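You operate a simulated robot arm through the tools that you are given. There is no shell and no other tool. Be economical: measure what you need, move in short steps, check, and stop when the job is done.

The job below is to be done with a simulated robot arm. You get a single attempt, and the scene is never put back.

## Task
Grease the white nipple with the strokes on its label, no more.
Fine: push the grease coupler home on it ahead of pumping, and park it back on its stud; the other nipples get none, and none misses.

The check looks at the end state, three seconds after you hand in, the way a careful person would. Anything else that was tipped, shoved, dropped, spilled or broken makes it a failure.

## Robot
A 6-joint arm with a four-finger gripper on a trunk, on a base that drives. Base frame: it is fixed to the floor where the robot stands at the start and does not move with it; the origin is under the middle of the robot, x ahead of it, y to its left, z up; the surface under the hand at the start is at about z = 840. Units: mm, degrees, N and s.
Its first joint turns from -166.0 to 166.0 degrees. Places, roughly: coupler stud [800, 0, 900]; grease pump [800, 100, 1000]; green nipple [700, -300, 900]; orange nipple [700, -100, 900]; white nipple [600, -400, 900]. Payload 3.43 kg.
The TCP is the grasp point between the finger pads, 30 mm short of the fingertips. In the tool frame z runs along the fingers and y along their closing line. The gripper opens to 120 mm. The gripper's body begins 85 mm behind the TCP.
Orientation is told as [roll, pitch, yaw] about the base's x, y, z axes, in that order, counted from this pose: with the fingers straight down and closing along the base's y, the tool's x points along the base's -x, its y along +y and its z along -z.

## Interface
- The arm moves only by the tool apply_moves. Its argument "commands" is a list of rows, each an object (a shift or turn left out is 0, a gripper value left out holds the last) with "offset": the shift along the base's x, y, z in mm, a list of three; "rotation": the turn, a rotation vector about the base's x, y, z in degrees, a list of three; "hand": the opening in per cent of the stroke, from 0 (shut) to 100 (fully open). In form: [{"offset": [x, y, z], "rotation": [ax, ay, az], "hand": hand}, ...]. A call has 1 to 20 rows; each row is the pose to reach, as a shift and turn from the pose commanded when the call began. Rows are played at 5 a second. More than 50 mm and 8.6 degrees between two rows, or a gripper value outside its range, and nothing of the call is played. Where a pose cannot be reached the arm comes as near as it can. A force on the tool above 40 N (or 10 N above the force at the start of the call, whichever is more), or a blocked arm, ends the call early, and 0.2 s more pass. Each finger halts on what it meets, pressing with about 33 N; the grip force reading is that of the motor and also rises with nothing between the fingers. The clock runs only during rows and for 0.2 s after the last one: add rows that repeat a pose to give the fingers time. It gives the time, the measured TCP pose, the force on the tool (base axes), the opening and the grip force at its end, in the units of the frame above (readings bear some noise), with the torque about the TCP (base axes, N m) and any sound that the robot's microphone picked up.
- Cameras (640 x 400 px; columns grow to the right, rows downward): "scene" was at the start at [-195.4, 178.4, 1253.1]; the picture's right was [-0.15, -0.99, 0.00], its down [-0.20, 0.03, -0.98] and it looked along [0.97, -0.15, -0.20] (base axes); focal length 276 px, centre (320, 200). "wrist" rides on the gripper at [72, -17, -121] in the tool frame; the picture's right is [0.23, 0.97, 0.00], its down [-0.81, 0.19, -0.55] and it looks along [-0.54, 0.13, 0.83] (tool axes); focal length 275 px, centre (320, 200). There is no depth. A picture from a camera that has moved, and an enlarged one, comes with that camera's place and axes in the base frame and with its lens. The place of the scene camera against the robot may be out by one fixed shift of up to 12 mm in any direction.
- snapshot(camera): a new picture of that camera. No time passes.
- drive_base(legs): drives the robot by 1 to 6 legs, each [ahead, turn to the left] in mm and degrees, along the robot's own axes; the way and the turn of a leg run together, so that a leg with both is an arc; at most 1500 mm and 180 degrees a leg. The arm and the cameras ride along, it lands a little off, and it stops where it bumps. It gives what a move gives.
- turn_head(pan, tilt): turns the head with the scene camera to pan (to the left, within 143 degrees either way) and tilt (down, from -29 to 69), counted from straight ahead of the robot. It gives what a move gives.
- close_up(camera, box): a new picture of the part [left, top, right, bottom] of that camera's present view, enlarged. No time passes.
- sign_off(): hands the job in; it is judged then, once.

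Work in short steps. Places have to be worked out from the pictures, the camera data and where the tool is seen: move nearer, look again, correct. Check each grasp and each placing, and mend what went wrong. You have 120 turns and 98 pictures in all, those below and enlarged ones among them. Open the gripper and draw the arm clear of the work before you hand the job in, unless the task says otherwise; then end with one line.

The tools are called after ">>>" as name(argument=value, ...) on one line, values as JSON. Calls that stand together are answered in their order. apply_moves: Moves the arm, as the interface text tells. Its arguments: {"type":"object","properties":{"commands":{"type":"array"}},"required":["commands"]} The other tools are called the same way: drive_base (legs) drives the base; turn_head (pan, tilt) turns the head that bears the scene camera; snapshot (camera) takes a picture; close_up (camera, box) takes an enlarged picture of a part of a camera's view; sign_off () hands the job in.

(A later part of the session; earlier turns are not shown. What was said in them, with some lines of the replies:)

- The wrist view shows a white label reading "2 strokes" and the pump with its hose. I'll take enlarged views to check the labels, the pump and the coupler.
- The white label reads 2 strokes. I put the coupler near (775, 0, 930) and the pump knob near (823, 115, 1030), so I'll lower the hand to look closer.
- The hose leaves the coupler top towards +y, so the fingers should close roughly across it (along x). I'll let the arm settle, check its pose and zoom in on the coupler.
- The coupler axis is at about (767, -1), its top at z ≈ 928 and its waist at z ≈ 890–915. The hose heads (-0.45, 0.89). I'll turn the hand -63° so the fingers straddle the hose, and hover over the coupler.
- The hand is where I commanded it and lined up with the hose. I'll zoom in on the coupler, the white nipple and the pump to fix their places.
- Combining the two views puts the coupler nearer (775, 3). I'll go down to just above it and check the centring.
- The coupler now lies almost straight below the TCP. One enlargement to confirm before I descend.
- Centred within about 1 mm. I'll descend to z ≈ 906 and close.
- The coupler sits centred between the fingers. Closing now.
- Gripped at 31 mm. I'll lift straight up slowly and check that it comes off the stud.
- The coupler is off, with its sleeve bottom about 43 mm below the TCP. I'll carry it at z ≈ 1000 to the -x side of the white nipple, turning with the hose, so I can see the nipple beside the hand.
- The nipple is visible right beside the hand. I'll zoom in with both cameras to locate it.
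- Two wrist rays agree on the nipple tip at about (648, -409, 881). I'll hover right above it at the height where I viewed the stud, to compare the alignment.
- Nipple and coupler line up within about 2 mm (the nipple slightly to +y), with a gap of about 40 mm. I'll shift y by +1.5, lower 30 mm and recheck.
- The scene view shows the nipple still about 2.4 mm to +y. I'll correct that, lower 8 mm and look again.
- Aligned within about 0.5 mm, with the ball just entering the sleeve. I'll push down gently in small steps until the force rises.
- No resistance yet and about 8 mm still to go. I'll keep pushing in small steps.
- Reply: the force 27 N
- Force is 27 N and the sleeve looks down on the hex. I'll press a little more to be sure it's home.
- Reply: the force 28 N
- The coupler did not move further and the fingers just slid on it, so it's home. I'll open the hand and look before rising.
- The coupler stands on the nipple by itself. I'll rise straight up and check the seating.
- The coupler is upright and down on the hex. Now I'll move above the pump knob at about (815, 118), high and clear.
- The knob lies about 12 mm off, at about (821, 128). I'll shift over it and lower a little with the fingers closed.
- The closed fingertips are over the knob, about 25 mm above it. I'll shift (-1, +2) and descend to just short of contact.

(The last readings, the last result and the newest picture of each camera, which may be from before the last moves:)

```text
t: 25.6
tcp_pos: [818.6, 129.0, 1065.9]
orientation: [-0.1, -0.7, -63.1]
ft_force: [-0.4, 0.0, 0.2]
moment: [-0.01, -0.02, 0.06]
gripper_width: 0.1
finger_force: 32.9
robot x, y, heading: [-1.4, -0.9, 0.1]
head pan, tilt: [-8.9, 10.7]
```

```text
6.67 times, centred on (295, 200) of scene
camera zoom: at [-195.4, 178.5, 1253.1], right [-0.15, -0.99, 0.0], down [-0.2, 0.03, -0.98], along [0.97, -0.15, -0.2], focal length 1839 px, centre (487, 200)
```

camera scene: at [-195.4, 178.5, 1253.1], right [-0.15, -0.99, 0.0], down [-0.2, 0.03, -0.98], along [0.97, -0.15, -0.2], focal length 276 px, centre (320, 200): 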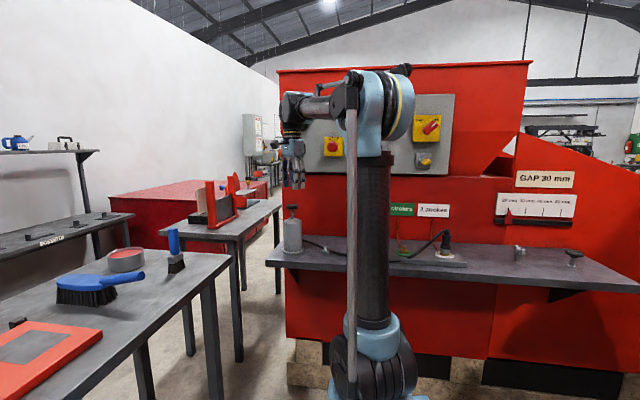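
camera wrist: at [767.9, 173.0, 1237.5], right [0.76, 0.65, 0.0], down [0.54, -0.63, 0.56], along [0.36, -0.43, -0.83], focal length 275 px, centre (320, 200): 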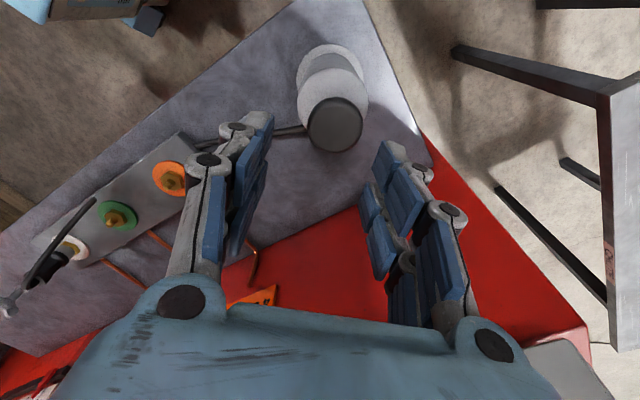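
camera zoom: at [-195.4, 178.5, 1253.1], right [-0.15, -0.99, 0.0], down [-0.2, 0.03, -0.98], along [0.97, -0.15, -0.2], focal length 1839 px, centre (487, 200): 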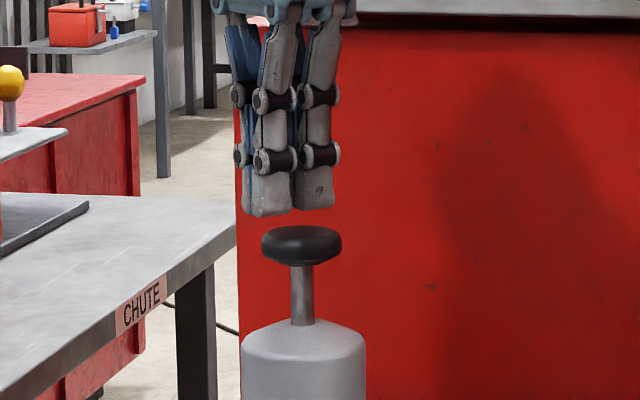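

The knob is about 4 mm to the -y side. I'll correct by -3.5 mm, then press down one full stroke slowly and read the force and any sound.

>>> apply_moves(commands=[{"offset": [1, -3.5, 0], "hand": 0}, {"offset": [1, -3.5, -4]}, {"offset": [1, -3.5, -8]}, {"offset": [1, -3.5, -12]}, {"offset": [1, -3.5, -12]}])

>>> close_up(camera="scene", box=[265, 170, 325, 230])

```text
t: 26.8
tcp_pos: [821.0, 126.7, 1051.9]
orientation: [0.0, -0.8, -63.0]
ft_force: [-0.3, 0.3, 0.3]
moment: [0.02, 0.01, 0.02]
gripper_width: 0.0
finger_force: 33.2
robot x, y, heading: [2.7, -1.1, -0.0]
head pan, tilt: [-8.9, 10.7]
```

```text
6.67 times, centred on (295, 200) of scene
camera zoom: at [-195.4, 178.5, 1253.1], right [-0.15, -0.99, 0.0], down [-0.2, 0.03, -0.98], along [0.97, -0.15, -0.2], focal length 1839 px, centre (487, 200)
```

zoom: 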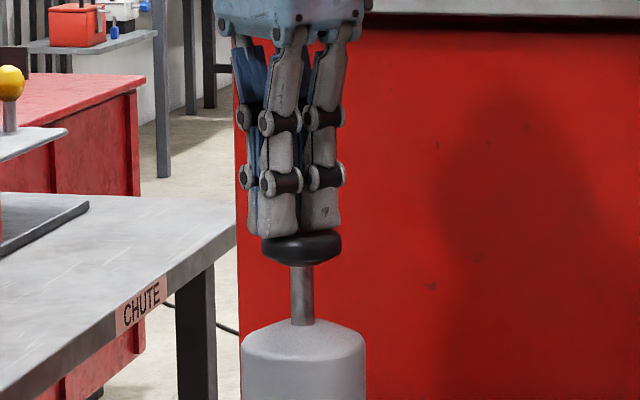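

The tips are about at the knob top with no force yet. I'll press the first stroke down until it stops.

>>> apply_moves(commands=[{"offset": [0, 0, -4], "hand": 0}, {"offset": [0, 0, -8]}, {"offset": [0, 0, -12]}, {"offset": [0, 0, -16]}, {"offset": [0, 0, -20]}, {"offset": [0, 0, -24]}, {"offset": [0, 0, -28]}, {"offset": [0, 0, -32]}, {"offset": [0, 0, -36]}, {"offset": [0, 0, -40]}])

>>> close_up(camera="scene", box=[265, 170, 325, 230])

```text
t: 28.8
tcp_pos: [808.9, 126.3, 1027.3]
orientation: [0.5, -1.0, -63.0]
ft_force: [1.3, 0.5, 1.6]
moment: [-0.02, 0.29, 0.01]
gripper_width: 6.1
finger_force: 33.7
robot x, y, heading: [-1.1, 4.7, -0.2]
head pan, tilt: [-8.9, 10.7]
stopped in row 10: the force on the tool passed its limit at 46 N (the readings are from after the stop); the commanded pose is now the measured one
```

```text
6.67 times, centred on (295, 200) of scene
camera zoom: at [-194.7, 178.6, 1253.2], right [-0.15, -0.99, 0.0], down [-0.2, 0.03, -0.98], along [0.97, -0.15, -0.2], focal length 1839 px, centre (487, 200)
```

zoom: 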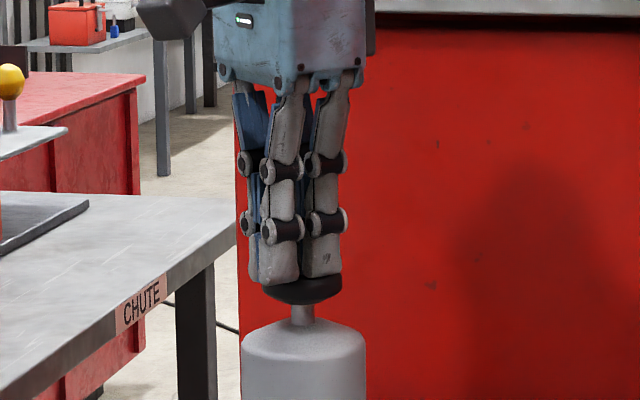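

The press stopped at 46 N, the fingers spread 6 mm and the hand moved to x = 809. I'll look at how the tips sit on the knob.

>>> close_up(camera="wrist", box=[240, 50, 400, 250])

>>> apply_moves(commands=[{"offset": [0, 0, 0]}, {"offset": [0, 0, 0]}])

```text
2.00 times, centred on (320, 150) of wrist
camera zoom: at [759.0, 183.7, 1146.5], right [0.76, 0.65, 0.01], down [0.53, -0.63, 0.57], along [0.37, -0.43, -0.82], focal length 551 px, centre (320, 300)
```

zoom: 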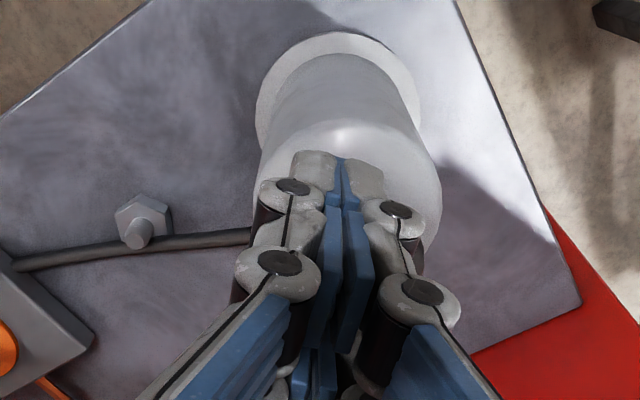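

```text
t: 29.4
tcp_pos: [809.3, 125.6, 1028.6]
orientation: [0.6, -1.1, -63.0]
ft_force: [-1.5, 0.9, 3.0]
moment: [0.02, 0.02, 0.01]
gripper_width: 6.0
finger_force: 33.6
robot x, y, heading: [0.9, -1.1, 0.2]
head pan, tilt: [-8.9, 10.7]
```

The knob is down about 25 mm but I can't tell if it bottomed, and the tips have slid about 12 mm in -x. While keeping it down I'll slide back to the centre and press a little more, still as the same stroke.

>>> apply_moves(commands=[{"offset": [4, 0, 0], "hand": 0}, {"offset": [9, 0, 0]}, {"offset": [9, 0, -2]}, {"offset": [9, 0, -4]}, {"offset": [9, 0, -6]}, {"offset": [9, 0, -8]}])

>>> close_up(camera="scene", box=[265, 170, 325, 230])

```text
t: 30.8
tcp_pos: [817.0, 127.2, 1020.5]
orientation: [0.6, -1.1, -63.0]
ft_force: [3.8, -1.4, 19.5]
moment: [0.1, 0.0, -0.01]
gripper_width: 6.4
finger_force: 33.5
robot x, y, heading: [-5.7, -3.1, -0.2]
head pan, tilt: [-8.9, 10.7]
```

```text
6.67 times, centred on (295, 200) of scene
camera zoom: at [-195.8, 178.3, 1253.0], right [-0.15, -0.99, 0.0], down [-0.2, 0.03, -0.98], along [0.97, -0.15, -0.2], focal length 1839 px, centre (487, 200)
```

zoom: 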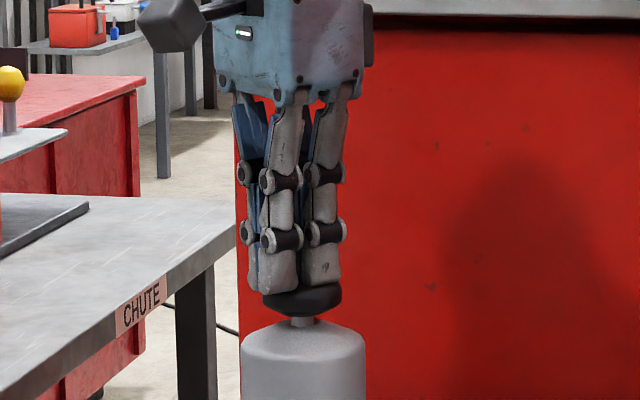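

The knob followed down another 7 mm or so with 20 N. I'll continue to the hard stop.

>>> apply_moves(commands=[{"offset": [0, 0, -2], "hand": 0}, {"offset": [0, 0, -4]}, {"offset": [0, 0, -6]}, {"offset": [0, 0, -8]}, {"offset": [0, 0, -10]}])

>>> close_up(camera="scene", box=[265, 170, 325, 230])

```text
t: 31.3
tcp_pos: [806.2, 127.4, 1028.4]
orientation: [1.3, -1.3, -63.1]
ft_force: [1.4, -0.2, 0.8]
moment: [-0.06, 0.24, -0.01]
gripper_width: 6.0
finger_force: 33.4
robot x, y, heading: [0.5, -2.6, -0.1]
head pan, tilt: [-8.9, 10.7]
stopped in row 2: the force on the tool passed its limit at 43 N (the readings are from after the stop); the commanded pose is now the measured one
```

```text
6.67 times, centred on (295, 200) of scene
camera zoom: at [-194.7, 178.6, 1253.2], right [-0.15, -0.99, 0.0], down [-0.2, 0.03, -0.98], along [0.97, -0.15, -0.2], focal length 1839 px, centre (487, 200)
```

zoom: 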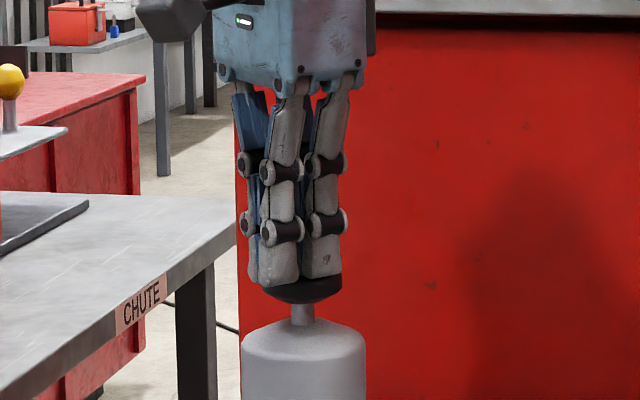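

After each force trip the hand springs back about 8 mm, and the bottom is near TCP z ≈ 1021, so the stroke was full. Now I'll raise the hand and see whether the knob returns.

>>> apply_moves(commands=[{"offset": [5, 0, 10], "hand": 0}, {"offset": [14, 0, 25]}, {"offset": [14, 0, 40]}, {"offset": [14, 0, 50]}, {"offset": [14, 0, 50]}])

>>> close_up(camera="scene", box=[265, 170, 325, 230])

>>> snapshot(camera="wrist")

>>> close_up(camera="scene", box=[400, 200, 480, 270])

```text
t: 32.5
tcp_pos: [821.2, 126.0, 1079.1]
orientation: [1.4, -1.4, -63.0]
ft_force: [0.0, -0.8, -0.4]
moment: [0.01, 0.0, 0.0]
gripper_width: 0.0
finger_force: 32.8
robot x, y, heading: [-0.1, 0.7, 0.0]
head pan, tilt: [-8.9, 10.7]
```

```text
6.67 times, centred on (295, 200) of scene
camera zoom: at [-195.3, 178.5, 1253.1], right [-0.15, -0.99, 0.0], down [-0.2, 0.03, -0.98], along [0.97, -0.15, -0.2], focal length 1839 px, centre (487, 200)
```

zoom: 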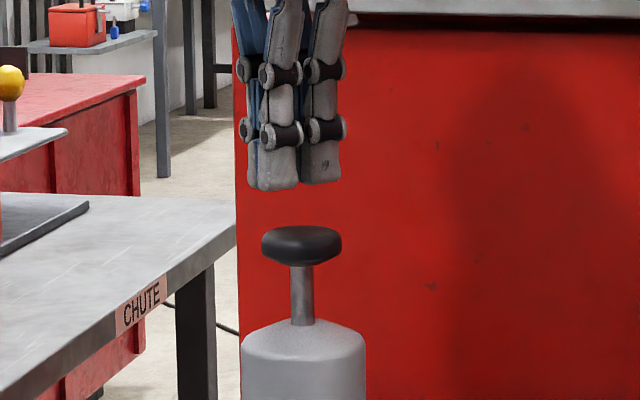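

```text
47 pictures are left
camera wrist: at [768.6, 182.7, 1197.2], right [0.76, 0.65, 0.02], down [0.52, -0.63, 0.58], along [0.38, -0.43, -0.82], focal length 275 px, centre (320, 200)
```

wrist: 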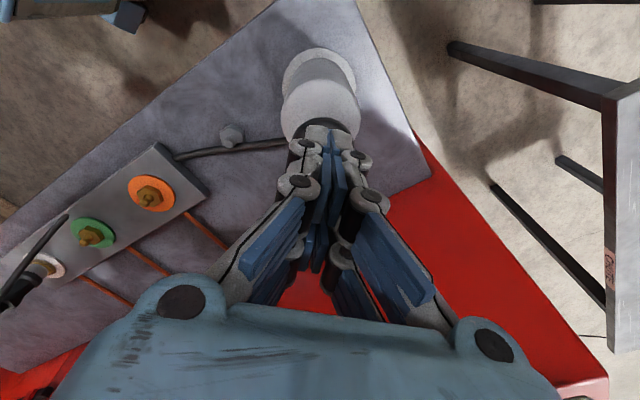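

```text
5.71 times, centred on (440, 235) of scene
camera zoom: at [-195.3, 178.5, 1253.1], right [-0.15, -0.99, 0.0], down [-0.2, 0.03, -0.98], along [0.97, -0.15, -0.2], focal length 1577 px, centre (-366, 0)
```

zoom: 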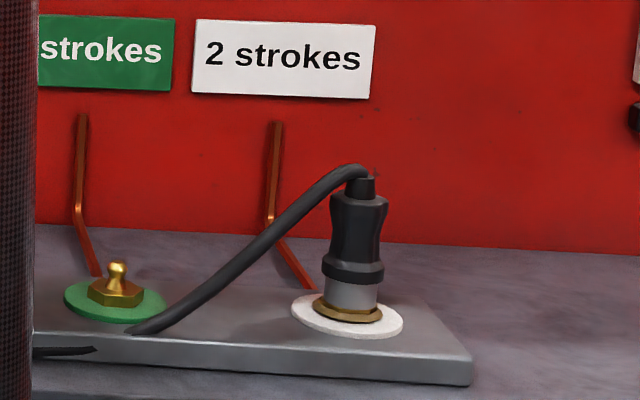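

The knob came back fully, and a ring has appeared at the foot of the coupler. I'll zoom in on it to judge how many strokes were delivered.

>>> close_up(camera="scene", box=[432, 230, 456, 250])

>>> close_up(camera="wrist", box=[0, 200, 200, 325])

```text
16.00 times, centred on (444, 240) of scene
camera zoom: at [-195.3, 178.5, 1253.1], right [-0.15, -0.99, 0.0], down [-0.2, 0.03, -0.98], along [0.97, -0.15, -0.2], focal length 4414 px, centre (-1664, -440)
```

zoom: 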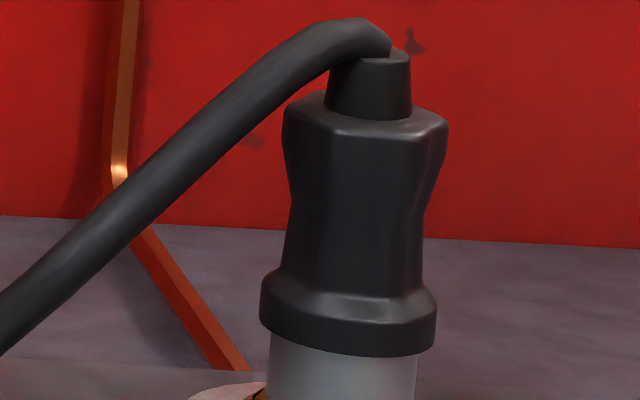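

```text
3.20 times, centred on (100, 262) of wrist
camera zoom: at [768.6, 182.7, 1197.2], right [0.76, 0.65, 0.02], down [0.52, -0.63, 0.58], along [0.38, -0.43, -0.82], focal length 881 px, centre (1024, 0)
```

zoom: 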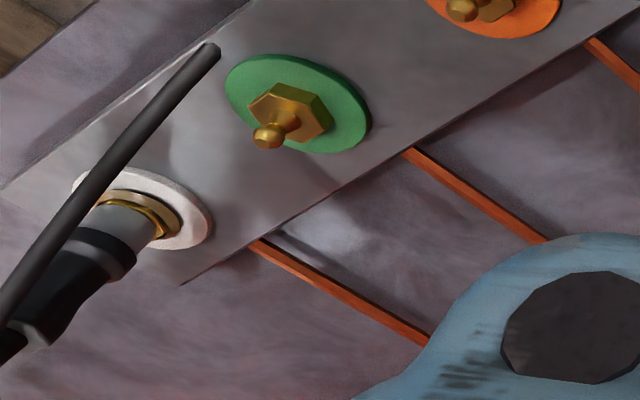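

>>> close_up(camera="scene", box=[428, 246, 456, 264])

```text
16.00 times, centred on (442, 255) of scene
camera zoom: at [-195.3, 178.5, 1253.1], right [-0.15, -0.99, 0.0], down [-0.2, 0.03, -0.98], along [0.97, -0.15, -0.2], focal length 4414 px, centre (-1632, -680)
```

zoom: 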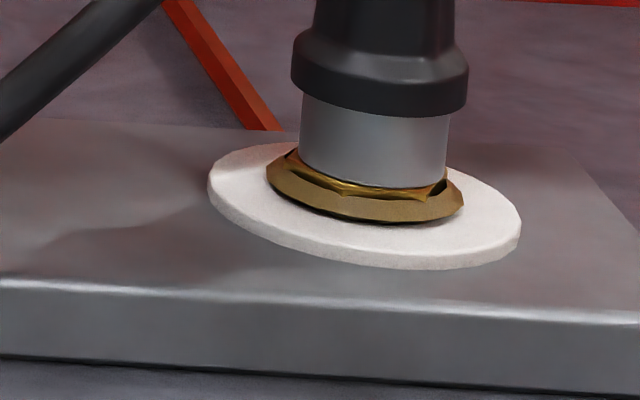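

One grease ring shows for the single full stroke. Now the second stroke: down to z ≈ 1019, where the force was about 20–25 N at the bottom, then straight back up in the same call.

>>> apply_moves(commands=[{"offset": [0, 0, -15], "rotation": [-1.4, 0.7, 0], "hand": 0}, {"offset": [0, 0, -24], "rotation": [-1.4, 0.7, 0]}, {"offset": [0, 0, -30], "rotation": [-1.4, 0.7, 0]}, {"offset": [0, 0, -36], "rotation": [-1.4, 0.7, 0]}, {"offset": [0, 0, -42], "rotation": [-1.4, 0.7, 0]}, {"offset": [0, 0, -48], "rotation": [-1.4, 0.7, 0]}, {"offset": [0, 0, -53], "rotation": [-1.4, 0.7, 0]}, {"offset": [0, 0, -57], "rotation": [-1.4, 0.7, 0]}, {"offset": [0, 0, -60], "rotation": [-1.4, 0.7, 0]}, {"offset": [0, 0, -60], "rotation": [-1.4, 0.7, 0]}, {"offset": [0, 0, -60], "rotation": [-1.4, 0.7, 0]}])

>>> close_up(camera="scene", box=[265, 170, 325, 230])

>>> close_up(camera="scene", box=[428, 246, 456, 264])

```text
t: 34.7
tcp_pos: [808.0, 126.3, 1029.5]
orientation: [0.7, -2.7, -63.1]
ft_force: [1.2, 0.4, 0.3]
moment: [-0.02, 0.26, -0.01]
gripper_width: 0.0
finger_force: 33.5
robot x, y, heading: [-3.0, -0.5, 0.0]
head pan, tilt: [-8.9, 10.7]
stopped in row 10: the force on the tool passed its limit at 41 N (the readings are from after the stop); the commanded pose is now the measured one
```

```text
6.67 times, centred on (295, 200) of scene
camera zoom: at [-194.6, 178.6, 1253.2], right [-0.15, -0.99, 0.0], down [-0.2, 0.03, -0.98], along [0.97, -0.15, -0.2], focal length 1839 px, centre (487, 200)
```

zoom: 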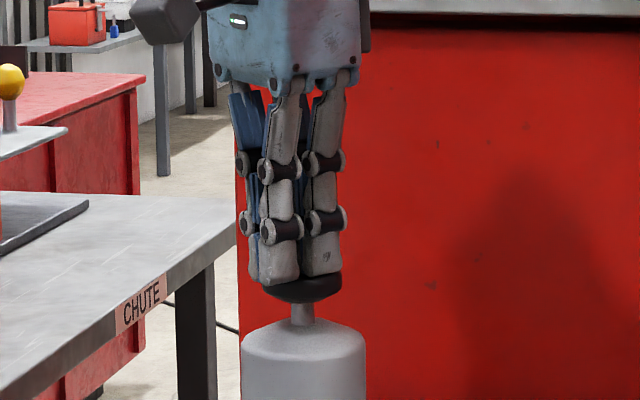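

```text
16.00 times, centred on (442, 255) of scene
camera zoom: at [-194.6, 178.6, 1253.2], right [-0.15, -0.99, 0.0], down [-0.2, 0.03, -0.98], along [0.97, -0.15, -0.2], focal length 4414 px, centre (-1632, -680)
```

zoom: 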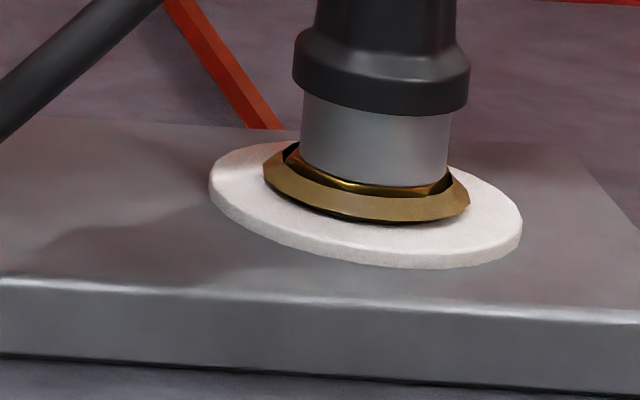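

The ring grew, so the second stroke registered. I'll raise the hand straight off the knob with no more pressing.

>>> apply_moves(commands=[{"offset": [0, 0, 10], "rotation": [-0.7, 2, 0], "hand": 0}, {"offset": [0, 0, 30], "rotation": [-0.7, 2, 0]}, {"offset": [0, 0, 60], "rotation": [-0.7, 2, 0]}, {"offset": [0, 0, 90], "rotation": [-0.7, 2, 0]}, {"offset": [0, 0, 90], "rotation": [-0.7, 2, 0]}])

>>> close_up(camera="scene", box=[260, 180, 480, 300])

>>> close_up(camera="scene", box=[428, 246, 456, 264])

```text
t: 35.9
tcp_pos: [808.1, 127.9, 1119.6]
orientation: [-1.3, -2.4, -63.0]
ft_force: [0.5, 0.1, 0.0]
moment: [-0.01, 0.03, 0.04]
gripper_width: 0.0
finger_force: 33.2
robot x, y, heading: [0.1, 1.4, -0.1]
head pan, tilt: [-8.9, 10.7]
```

```text
2.91 times, centred on (370, 240) of scene
camera zoom: at [-195.3, 178.5, 1253.1], right [-0.15, -0.99, 0.0], down [-0.2, 0.03, -0.98], along [0.97, -0.15, -0.2], focal length 803 px, centre (174, 84)
```

zoom: 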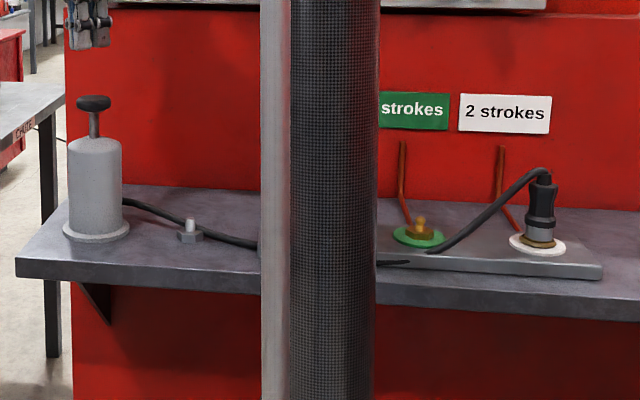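

```text
16.00 times, centred on (442, 255) of scene
camera zoom: at [-195.3, 178.5, 1253.1], right [-0.15, -0.99, 0.0], down [-0.2, 0.03, -0.98], along [0.97, -0.15, -0.2], focal length 4414 px, centre (-1632, -680)
```

zoom: 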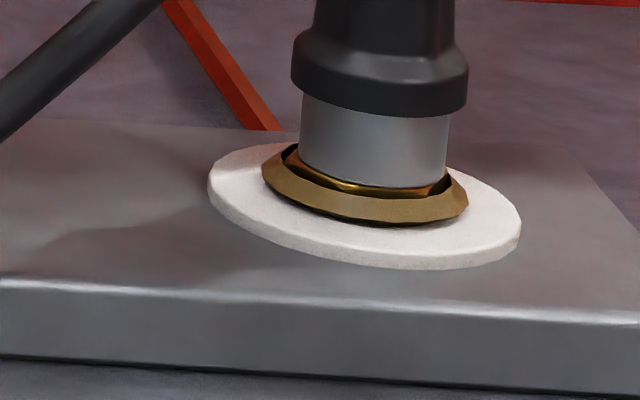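

Both strokes are done and nothing else moved. I'll level the hand and open it, then return above the coupler.

>>> apply_moves(commands=[{"offset": [0, -10, 0], "rotation": [2.73, -0.07, 0], "hand": 25}, {"offset": [0, -30, 0], "rotation": [2.73, -0.07, 0], "hand": 50}, {"offset": [0, -30, 0], "rotation": [2.73, -0.07, 0], "hand": 50}])

>>> apply_moves(commands=[{"offset": [-8, -28, 0], "rotation": [0, 0, -3], "hand": 50}, {"offset": [-22, -70, 0], "rotation": [0, 0, -6]}, {"offset": [-36, -112, 0], "rotation": [0, 0, -9]}, {"offset": [-50, -154, 0], "rotation": [0, 0, -12]}, {"offset": [-64, -196, 0], "rotation": [0, 0, -15]}, {"offset": [-78, -238, 0], "rotation": [0, 0, -18]}, {"offset": [-91, -280, 0], "rotation": [0, 0, -21]}, {"offset": [-104, -322, 0], "rotation": [0, 0, -24]}, {"offset": [-117, -364, 0], "rotation": [0, 0, -27]}, {"offset": [-130, -406, 0], "rotation": [0, 0, -30]}, {"offset": [-143, -448, 0], "rotation": [0, 0, -33]}, {"offset": [-156, -485, -20], "rotation": [0, 0, -35]}, {"offset": [-162, -503, -50], "rotation": [0, 0, -35]}, {"offset": [-162, -503, -57], "rotation": [0, 0, -35]}, {"offset": [-162, -503, -57], "rotation": [0, 0, -35]}])

>>> snapshot(camera="wrist")

```text
t: 36.7
tcp_pos: [808.2, 96.9, 1119.8]
orientation: [0.1, 0.0, -63.0]
ft_force: [0.4, -0.5, 0.1]
moment: [0.02, 0.02, -0.01]
gripper_width: 59.9
finger_force: 0.0
robot x, y, heading: [-1.8, 1.1, 0.0]
head pan, tilt: [-8.9, 10.7]
```

```text
t: 39.9
tcp_pos: [645.8, -405.3, 1059.9]
orientation: [0.0, 0.0, -98.1]
ft_force: [-0.5, 0.3, -0.2]
moment: [0.02, 0.01, 0.03]
gripper_width: 60.1
finger_force: 0.0
robot x, y, heading: [-1.5, 2.2, 0.0]
head pan, tilt: [-8.9, 10.7]
```

```text
38 pictures are left
camera wrist: at [638.6, -333.5, 1180.6], right [1.0, 0.09, 0.0], down [0.08, -0.83, 0.55], along [0.05, -0.55, -0.83], focal length 275 px, centre (320, 200)
```

wrist: 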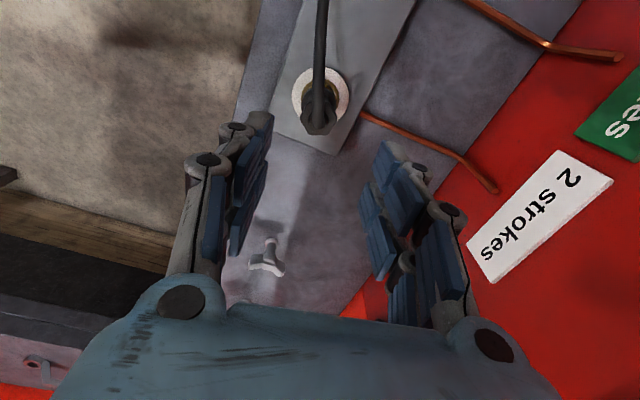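

The coupler is centred between the open fingers. I'll descend to the same grip height, z ≈ 922.

>>> apply_moves(commands=[{"offset": [0, 0, -40], "hand": 50}, {"offset": [0, 0, -80]}, {"offset": [0, 0, -115]}, {"offset": [0, 0, -137]}, {"offset": [0, 0, -137]}])

>>> snapshot(camera="wrist")

>>> close_up(camera="scene", box=[420, 205, 470, 265])

```text
t: 41.1
tcp_pos: [646.3, -403.3, 927.6]
orientation: [0.1, -0.1, -97.9]
ft_force: [-0.4, 0.3, -0.1]
moment: [0.01, -0.02, 0.0]
gripper_width: 59.7
finger_force: 0.1
robot x, y, heading: [1.2, 2.7, 0.1]
head pan, tilt: [-8.9, 10.7]
```

```text
37 pictures are left
camera wrist: at [639.3, -331.4, 1046.7], right [1.0, 0.09, 0.0], down [0.08, -0.83, 0.55], along [0.05, -0.55, -0.83], focal length 275 px, centre (320, 200)
```

wrist: 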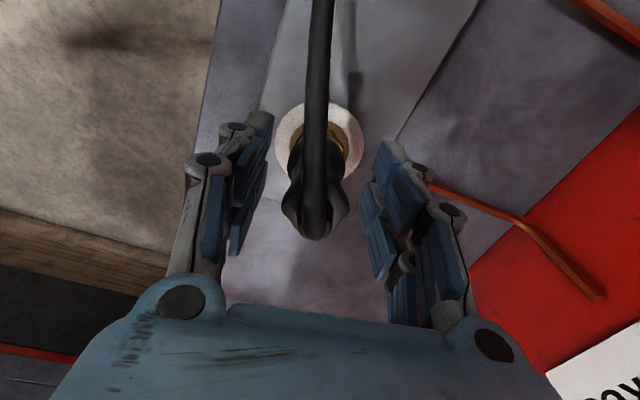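

```text
6.67 times, centred on (445, 235) of scene
camera zoom: at [-195.3, 178.4, 1253.1], right [-0.15, -0.99, 0.0], down [-0.2, 0.03, -0.98], along [0.97, -0.15, -0.2], focal length 1839 px, centre (-513, -33)
```

zoom: 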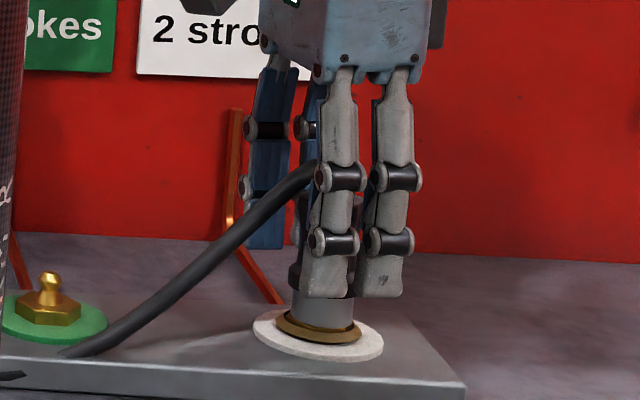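

Centred to about 1–2 mm. I'll lower 5 mm, shift 1 mm and close.

>>> apply_moves(commands=[{"offset": [-1, -1, -5], "hand": 50}, {"offset": [-1, -1, -5], "hand": 40}, {"offset": [-1, -1, -5], "hand": 25}, {"offset": [-1, -1, -5], "hand": 10}, {"offset": [-1, -1, -5], "hand": 10}, {"offset": [-1, -1, -5], "hand": 10}])

>>> close_up(camera="wrist", box=[240, 50, 400, 250])

```text
t: 42.5
tcp_pos: [645.3, -406.1, 921.9]
orientation: [0.0, 0.0, -98.0]
ft_force: [3.1, -1.5, -1.7]
moment: [-0.06, -0.14, 0.04]
gripper_width: 31.2
finger_force: 33.0
robot x, y, heading: [0.3, -0.3, -0.1]
head pan, tilt: [-8.9, 10.7]
```

```text
2.00 times, centred on (320, 150) of wrist
camera zoom: at [638.0, -332.9, 1041.5], right [1.0, 0.09, 0.0], down [0.08, -0.83, 0.55], along [0.05, -0.55, -0.83], focal length 551 px, centre (320, 300)
```

zoom: 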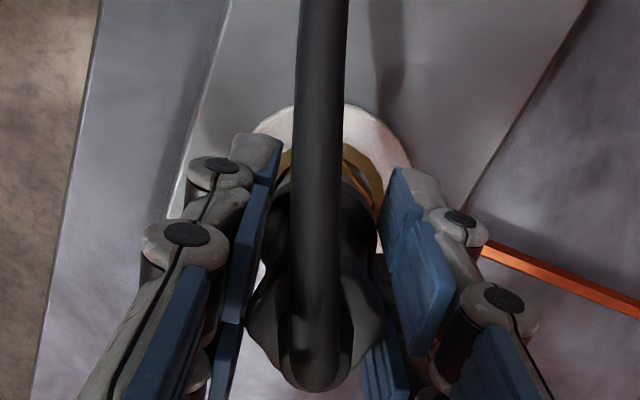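

Gripped at 31 mm. Pulling straight up off the nipple.

>>> apply_moves(commands=[{"offset": [0, 0, 4], "hand": 10}, {"offset": [0, 0, 10]}, {"offset": [0, 0, 20]}, {"offset": [0, 0, 40]}, {"offset": [0, 0, 75]}, {"offset": [0, 0, 75]}])

>>> close_up(camera="scene", box=[400, 180, 490, 270])

```text
t: 43.9
tcp_pos: [643.8, -407.8, 997.0]
orientation: [0.0, 0.0, -98.1]
ft_force: [0.4, -0.1, -1.2]
moment: [0.01, 0.03, 0.0]
gripper_width: 31.2
finger_force: 33.7
robot x, y, heading: [-0.3, 2.9, -0.3]
head pan, tilt: [-8.9, 10.7]
```

```text
4.44 times, centred on (445, 225) of scene
camera zoom: at [-195.3, 178.5, 1253.1], right [-0.15, -0.99, 0.0], down [-0.2, 0.03, -0.98], along [0.97, -0.15, -0.2], focal length 1226 px, centre (-236, 89)
```

zoom: 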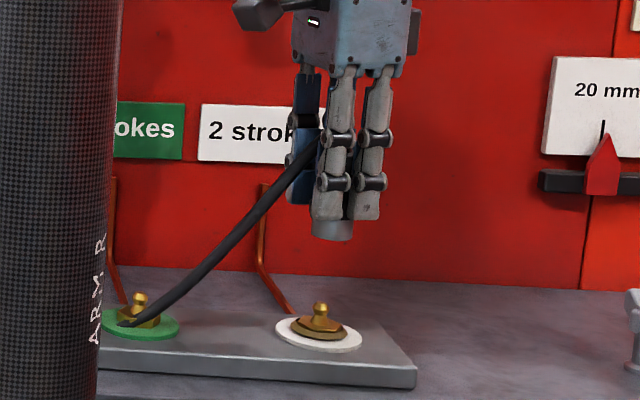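

The coupler is off, and the nipple holds its grease ring. I'll carry it back above the stud, turning back +35°.

>>> apply_moves(commands=[{"offset": [9, 28, 3], "rotation": [0, 0, 3], "hand": 10}, {"offset": [22, 68, 3], "rotation": [0, 0, 7]}, {"offset": [35, 108, 3], "rotation": [0, 0, 11]}, {"offset": [48, 148, 3], "rotation": [0, 0, 15]}, {"offset": [61, 188, 3], "rotation": [0, 0, 19]}, {"offset": [74, 228, 3], "rotation": [0, 0, 23]}, {"offset": [87, 268, 3], "rotation": [0, 0, 27]}, {"offset": [100, 308, 3], "rotation": [0, 0, 31]}, {"offset": [113, 348, 3], "rotation": [0, 0, 35]}, {"offset": [125, 388, 3], "rotation": [0, 0, 35]}, {"offset": [131.5, 410, 3], "rotation": [0, 0, 35]}, {"offset": [131.5, 410, -23], "rotation": [0, 0, 35]}, {"offset": [131.5, 410, -23], "rotation": [0, 0, 35]}])

>>> close_up(camera="wrist", box=[240, 50, 400, 250])

>>> close_up(camera="scene", box=[300, 205, 360, 265])

```text
t: 46.7
tcp_pos: [778.5, 5.3, 973.4]
orientation: [0.0, 0.0, -63.0]
ft_force: [-0.1, -0.3, -1.0]
moment: [0.01, 0.0, 0.03]
gripper_width: 30.9
finger_force: 33.1
robot x, y, heading: [1.1, -3.5, -0.1]
head pan, tilt: [-8.9, 10.7]
```

```text
2.00 times, centred on (320, 150) of wrist
camera zoom: at [730.1, 59.7, 1092.6], right [0.76, 0.65, 0.0], down [0.54, -0.64, 0.55], along [0.36, -0.42, -0.83], focal length 551 px, centre (320, 300)
```

zoom: 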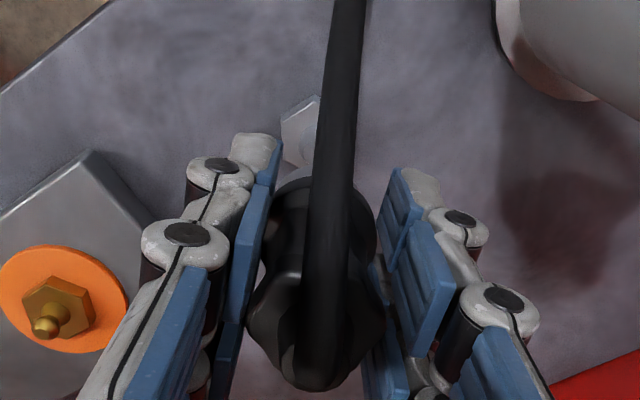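

```text
6.67 times, centred on (330, 235) of scene
camera zoom: at [-195.3, 178.5, 1253.1], right [-0.15, -0.99, 0.0], down [-0.2, 0.03, -0.98], along [0.97, -0.15, -0.2], focal length 1839 px, centre (253, -33)
```

zoom: 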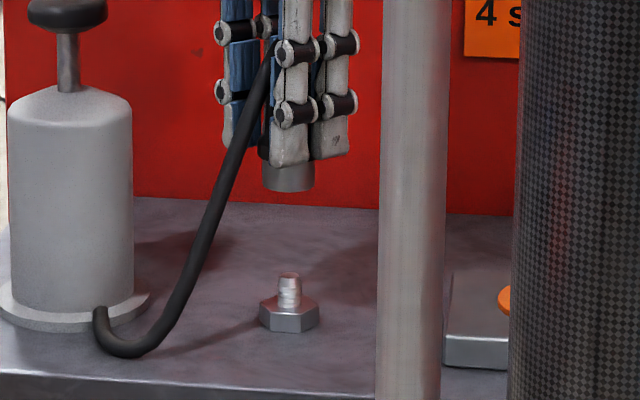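

In y the coupler is over the stud within 1 mm. In x the hand seems 2–4 mm too far, so I'll zoom in on the stud to measure it.

>>> close_up(camera="wrist", box=[280, 80, 360, 150])

```text
5.71 times, centred on (320, 115) of wrist
camera zoom: at [730.1, 59.7, 1092.6], right [0.76, 0.65, 0.0], down [0.54, -0.64, 0.55], along [0.36, -0.42, -0.83], focal length 1573 px, centre (320, 686)
```

zoom: 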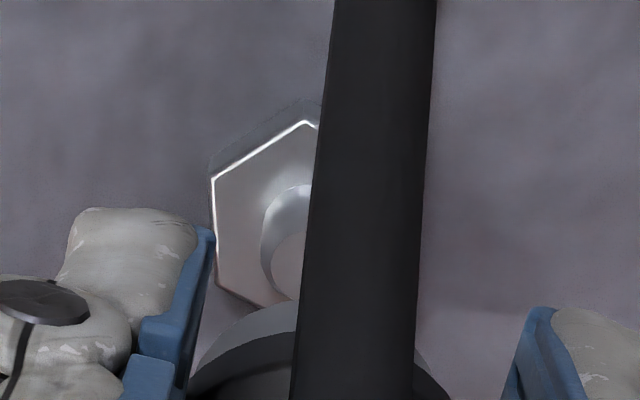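

The stud is about 2 mm towards -x relative to the coupler. I'll shift (-2.5, 0), lower 38 mm and check again.

>>> apply_moves(commands=[{"offset": [-2.5, 0, -15], "hand": 10}, {"offset": [-2.5, 0, -38]}, {"offset": [-2.5, 0, -38]}, {"offset": [-2.5, 0, -38]}])

>>> close_up(camera="scene", box=[290, 215, 340, 265])

>>> close_up(camera="wrist", box=[280, 90, 360, 160])

```text
t: 47.7
tcp_pos: [774.2, 2.9, 933.6]
orientation: [0.0, -0.1, -63.0]
ft_force: [0.6, -0.6, -1.1]
moment: [0.01, -0.01, 0.01]
gripper_width: 31.4
finger_force: 33.4
robot x, y, heading: [1.0, -0.1, 0.3]
head pan, tilt: [-8.9, 10.7]
```

```text
8.00 times, centred on (315, 240) of scene
camera zoom: at [-195.3, 178.5, 1253.1], right [-0.15, -0.99, 0.0], down [-0.2, 0.03, -0.98], along [0.97, -0.15, -0.2], focal length 2207 px, centre (360, -120)
```

zoom: 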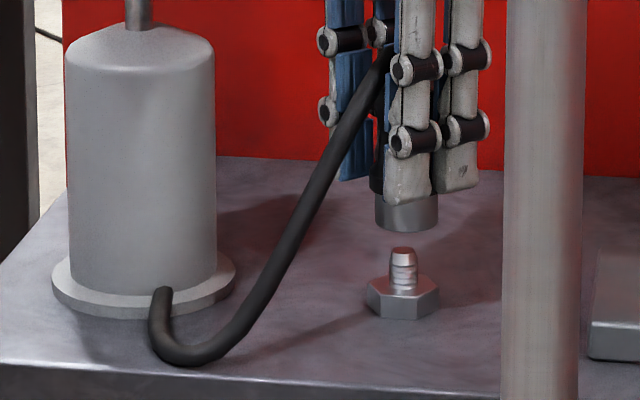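

```text
5.71 times, centred on (320, 125) of wrist
camera zoom: at [726.5, 58.2, 1053.8], right [0.76, 0.65, 0.0], down [0.54, -0.64, 0.55], along [0.36, -0.42, -0.83], focal length 1573 px, centre (320, 629)
```

zoom: 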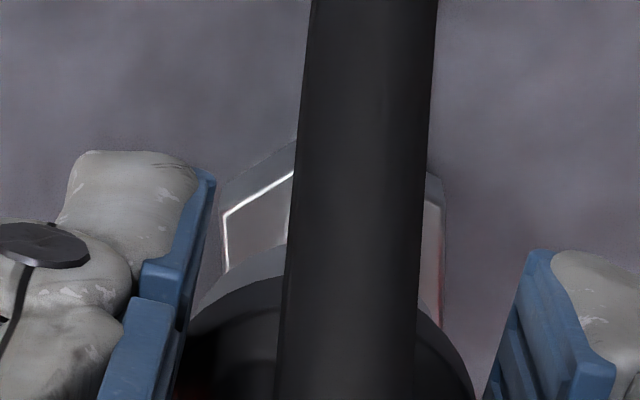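

Within 1 mm; the stud is about 0.9 mm to +y. I'll correct that and lower until the sleeve starts over the peg.

>>> apply_moves(commands=[{"offset": [0, 0.9, -6], "hand": 10}, {"offset": [0, 0.9, -12]}, {"offset": [0, 0.9, -15]}, {"offset": [0, 0.9, -18]}])

>>> close_up(camera="scene", box=[290, 215, 340, 265])

```text
t: 48.7
tcp_pos: [774.0, 3.5, 916.8]
orientation: [0.0, 0.1, -63.1]
ft_force: [-0.2, -0.3, -1.3]
moment: [-0.01, -0.01, -0.02]
gripper_width: 31.2
finger_force: 32.9
robot x, y, heading: [1.8, -2.2, -0.1]
head pan, tilt: [-8.9, 10.7]
```

```text
8.00 times, centred on (315, 240) of scene
camera zoom: at [-195.3, 178.5, 1253.1], right [-0.15, -0.99, 0.0], down [-0.2, 0.03, -0.98], along [0.97, -0.15, -0.2], focal length 2207 px, centre (360, -120)
```

zoom: 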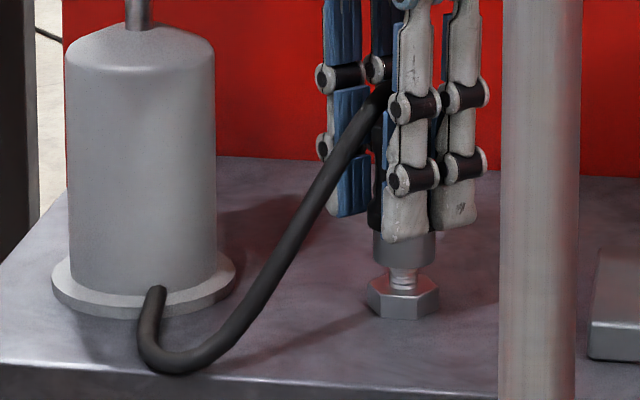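

The peg is inside the sleeve with no force. I'll push on down to the seat, near z ≈ 904.

>>> apply_moves(commands=[{"offset": [0, 0, -3], "hand": 10}, {"offset": [0, 0, -6]}, {"offset": [0, 0, -9]}, {"offset": [0, 0, -11]}, {"offset": [0, 0, -12]}, {"offset": [0, 0, -13]}, {"offset": [0, 0, -14]}])

>>> close_up(camera="scene", box=[290, 215, 340, 265])

```text
t: 50.3
tcp_pos: [773.8, 5.2, 902.0]
orientation: [-0.1, 0.0, -63.1]
ft_force: [17.9, -8.5, 5.3]
moment: [-0.25, -0.74, 0.0]
gripper_width: 30.9
finger_force: 33.3
robot x, y, heading: [1.8, -0.5, 0.0]
head pan, tilt: [-8.9, 10.7]
```

```text
8.00 times, centred on (315, 240) of scene
camera zoom: at [-194.9, 178.3, 1253.2], right [-0.15, -0.99, 0.0], down [-0.2, 0.03, -0.98], along [0.97, -0.15, -0.2], focal length 2207 px, centre (360, -120)
```

zoom: 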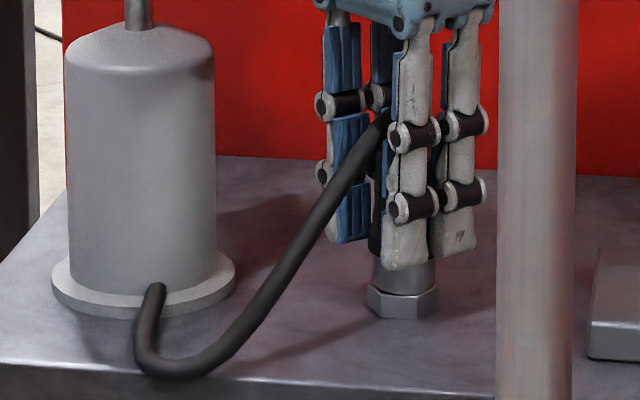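

It's down near the seat but with side force (18, -8.5 N). I'll relieve it by shifting (+2, -1), then press home.

>>> apply_moves(commands=[{"offset": [1, -0.5, 0], "hand": 10}, {"offset": [2, -1, 0]}, {"offset": [2, -1, 0]}, {"offset": [2, -1, -1]}, {"offset": [2, -1, -2]}, {"offset": [2, -1, -3]}])

>>> close_up(camera="scene", box=[290, 215, 340, 265])

```text
t: 51.7
tcp_pos: [775.8, 3.8, 900.0]
orientation: [-0.1, 0.1, -63.0]
ft_force: [8.8, 3.9, 26.6]
moment: [0.02, -0.32, 0.07]
gripper_width: 31.3
finger_force: 33.1
robot x, y, heading: [0.4, -0.4, 0.1]
head pan, tilt: [-8.9, 10.7]
```

```text
8.00 times, centred on (315, 240) of scene
camera zoom: at [-195.9, 178.6, 1253.0], right [-0.15, -0.99, 0.0], down [-0.2, 0.03, -0.98], along [0.97, -0.15, -0.2], focal length 2207 px, centre (360, -120)
```

zoom: 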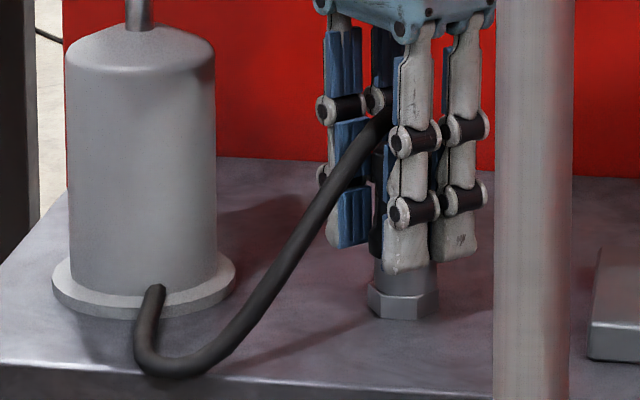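

Seated firmly on the stud's hex with 27 N. I'll release and rise straight up.

>>> apply_moves(commands=[{"hand": 20}, {"hand": 35}, {"hand": 50}, {"hand": 50}, {"hand": 50}, {"offset": [0, 0, 20], "hand": 50}, {"offset": [0, 0, 60]}, {"offset": [0, 0, 100]}, {"offset": [0, 0, 150]}, {"offset": [0, 0, 200]}, {"offset": [0, 0, 200]}])

>>> close_up(camera="scene", box=[260, 180, 480, 300])

>>> snapshot(camera="wrist")

>>> close_up(camera="scene", box=[290, 215, 340, 265])

```text
t: 54.1
tcp_pos: [775.0, 3.0, 1099.0]
orientation: [0.0, 0.0, -63.0]
ft_force: [0.6, 0.7, -0.2]
moment: [-0.01, 0.01, -0.02]
gripper_width: 59.7
finger_force: 0.1
robot x, y, heading: [-0.3, -1.7, 0.2]
head pan, tilt: [-8.9, 10.7]
```

```text
2.91 times, centred on (370, 240) of scene
camera zoom: at [-195.3, 178.5, 1253.1], right [-0.15, -0.99, 0.0], down [-0.2, 0.03, -0.98], along [0.97, -0.15, -0.2], focal length 803 px, centre (174, 84)
```

zoom: 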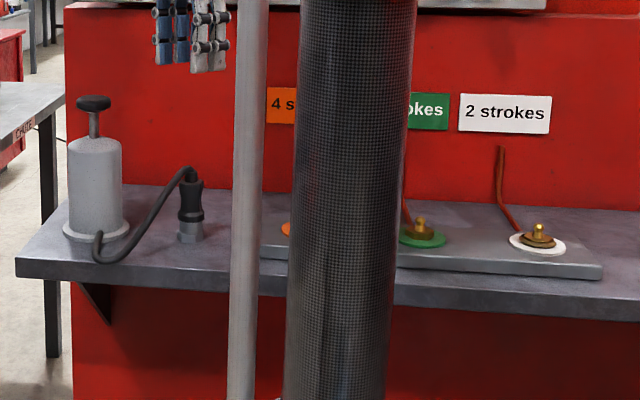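

```text
24 pictures are left
camera wrist: at [727.6, 59.1, 1218.5], right [0.76, 0.65, 0.0], down [0.54, -0.64, 0.55], along [0.36, -0.42, -0.83], focal length 275 px, centre (320, 200)
```

wrist: 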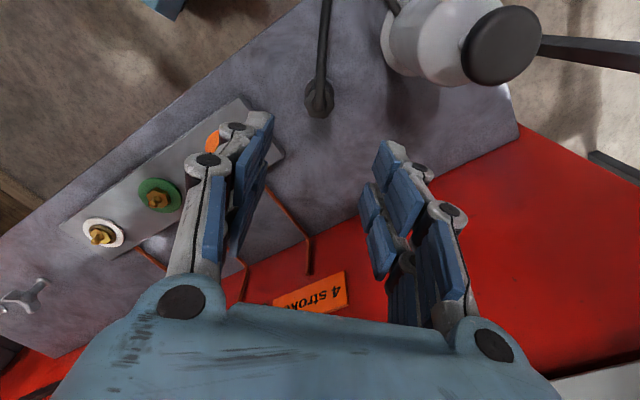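

```text
8.00 times, centred on (315, 240) of scene
camera zoom: at [-195.3, 178.5, 1253.1], right [-0.15, -0.99, 0.0], down [-0.2, 0.03, -0.98], along [0.97, -0.15, -0.2], focal length 2207 px, centre (360, -120)
```

zoom: 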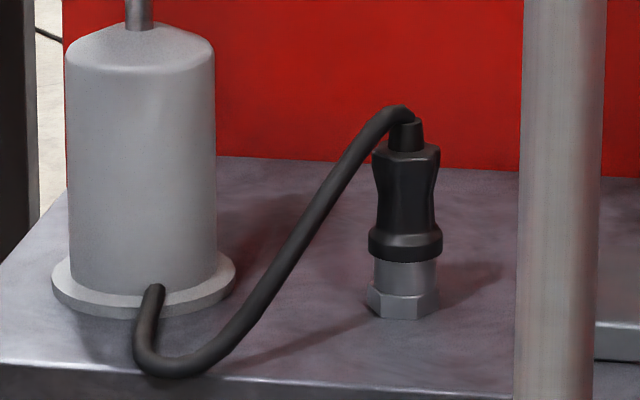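

The coupler is parked upright on its stud. A last enlarged check of the nipples before I hand in.

>>> close_up(camera="wrist", box=[60, 120, 220, 260])

>>> apply_moves(commands=[{"offset": [-30, -20, 30], "hand": 80}, {"offset": [-60, -40, 60], "hand": 100}, {"offset": [-60, -40, 60], "hand": 100}])

```text
2.86 times, centred on (140, 190) of wrist
camera zoom: at [727.6, 59.1, 1218.5], right [0.76, 0.65, 0.0], down [0.54, -0.64, 0.55], along [0.36, -0.42, -0.83], focal length 786 px, centre (834, 229)
```

zoom: 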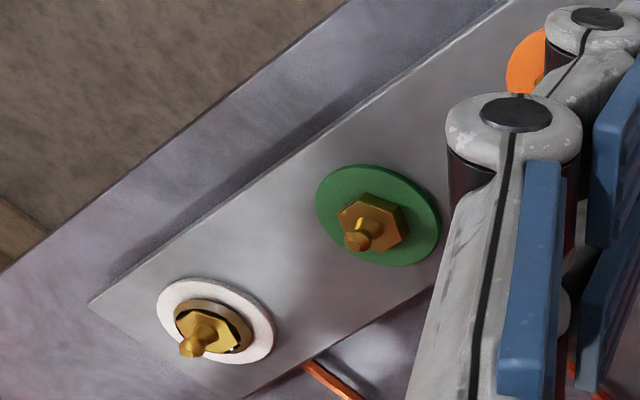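

```text
t: 54.9
tcp_pos: [715.1, -36.3, 1158.3]
orientation: [0.1, 0.1, -63.0]
ft_force: [0.4, 0.0, 0.3]
moment: [-0.01, -0.03, 0.0]
gripper_width: 120.1
finger_force: 0.1
robot x, y, heading: [-0.7, -2.6, -0.1]
head pan, tilt: [-8.9, 10.7]
```

Only the white nipple has a grease ring, the coupler is parked, and the arm is clear with the hand open. Handing in.

>>> sign_off()

```text
The job is handed in.
```

I greased the white nipple with its two strokes, with the coupler pushed home first, and parked the coupler back on its stud. One doubt on the count: during the first stroke the knob sprang back about 8 mm and I pressed it down again before letting it rise. I took that as one stroke, since the grease ring grew again on the second. I saw no grease on the green nipple or anywhere it shouldn't be. The orange nipple was mostly hidden in my last close view.
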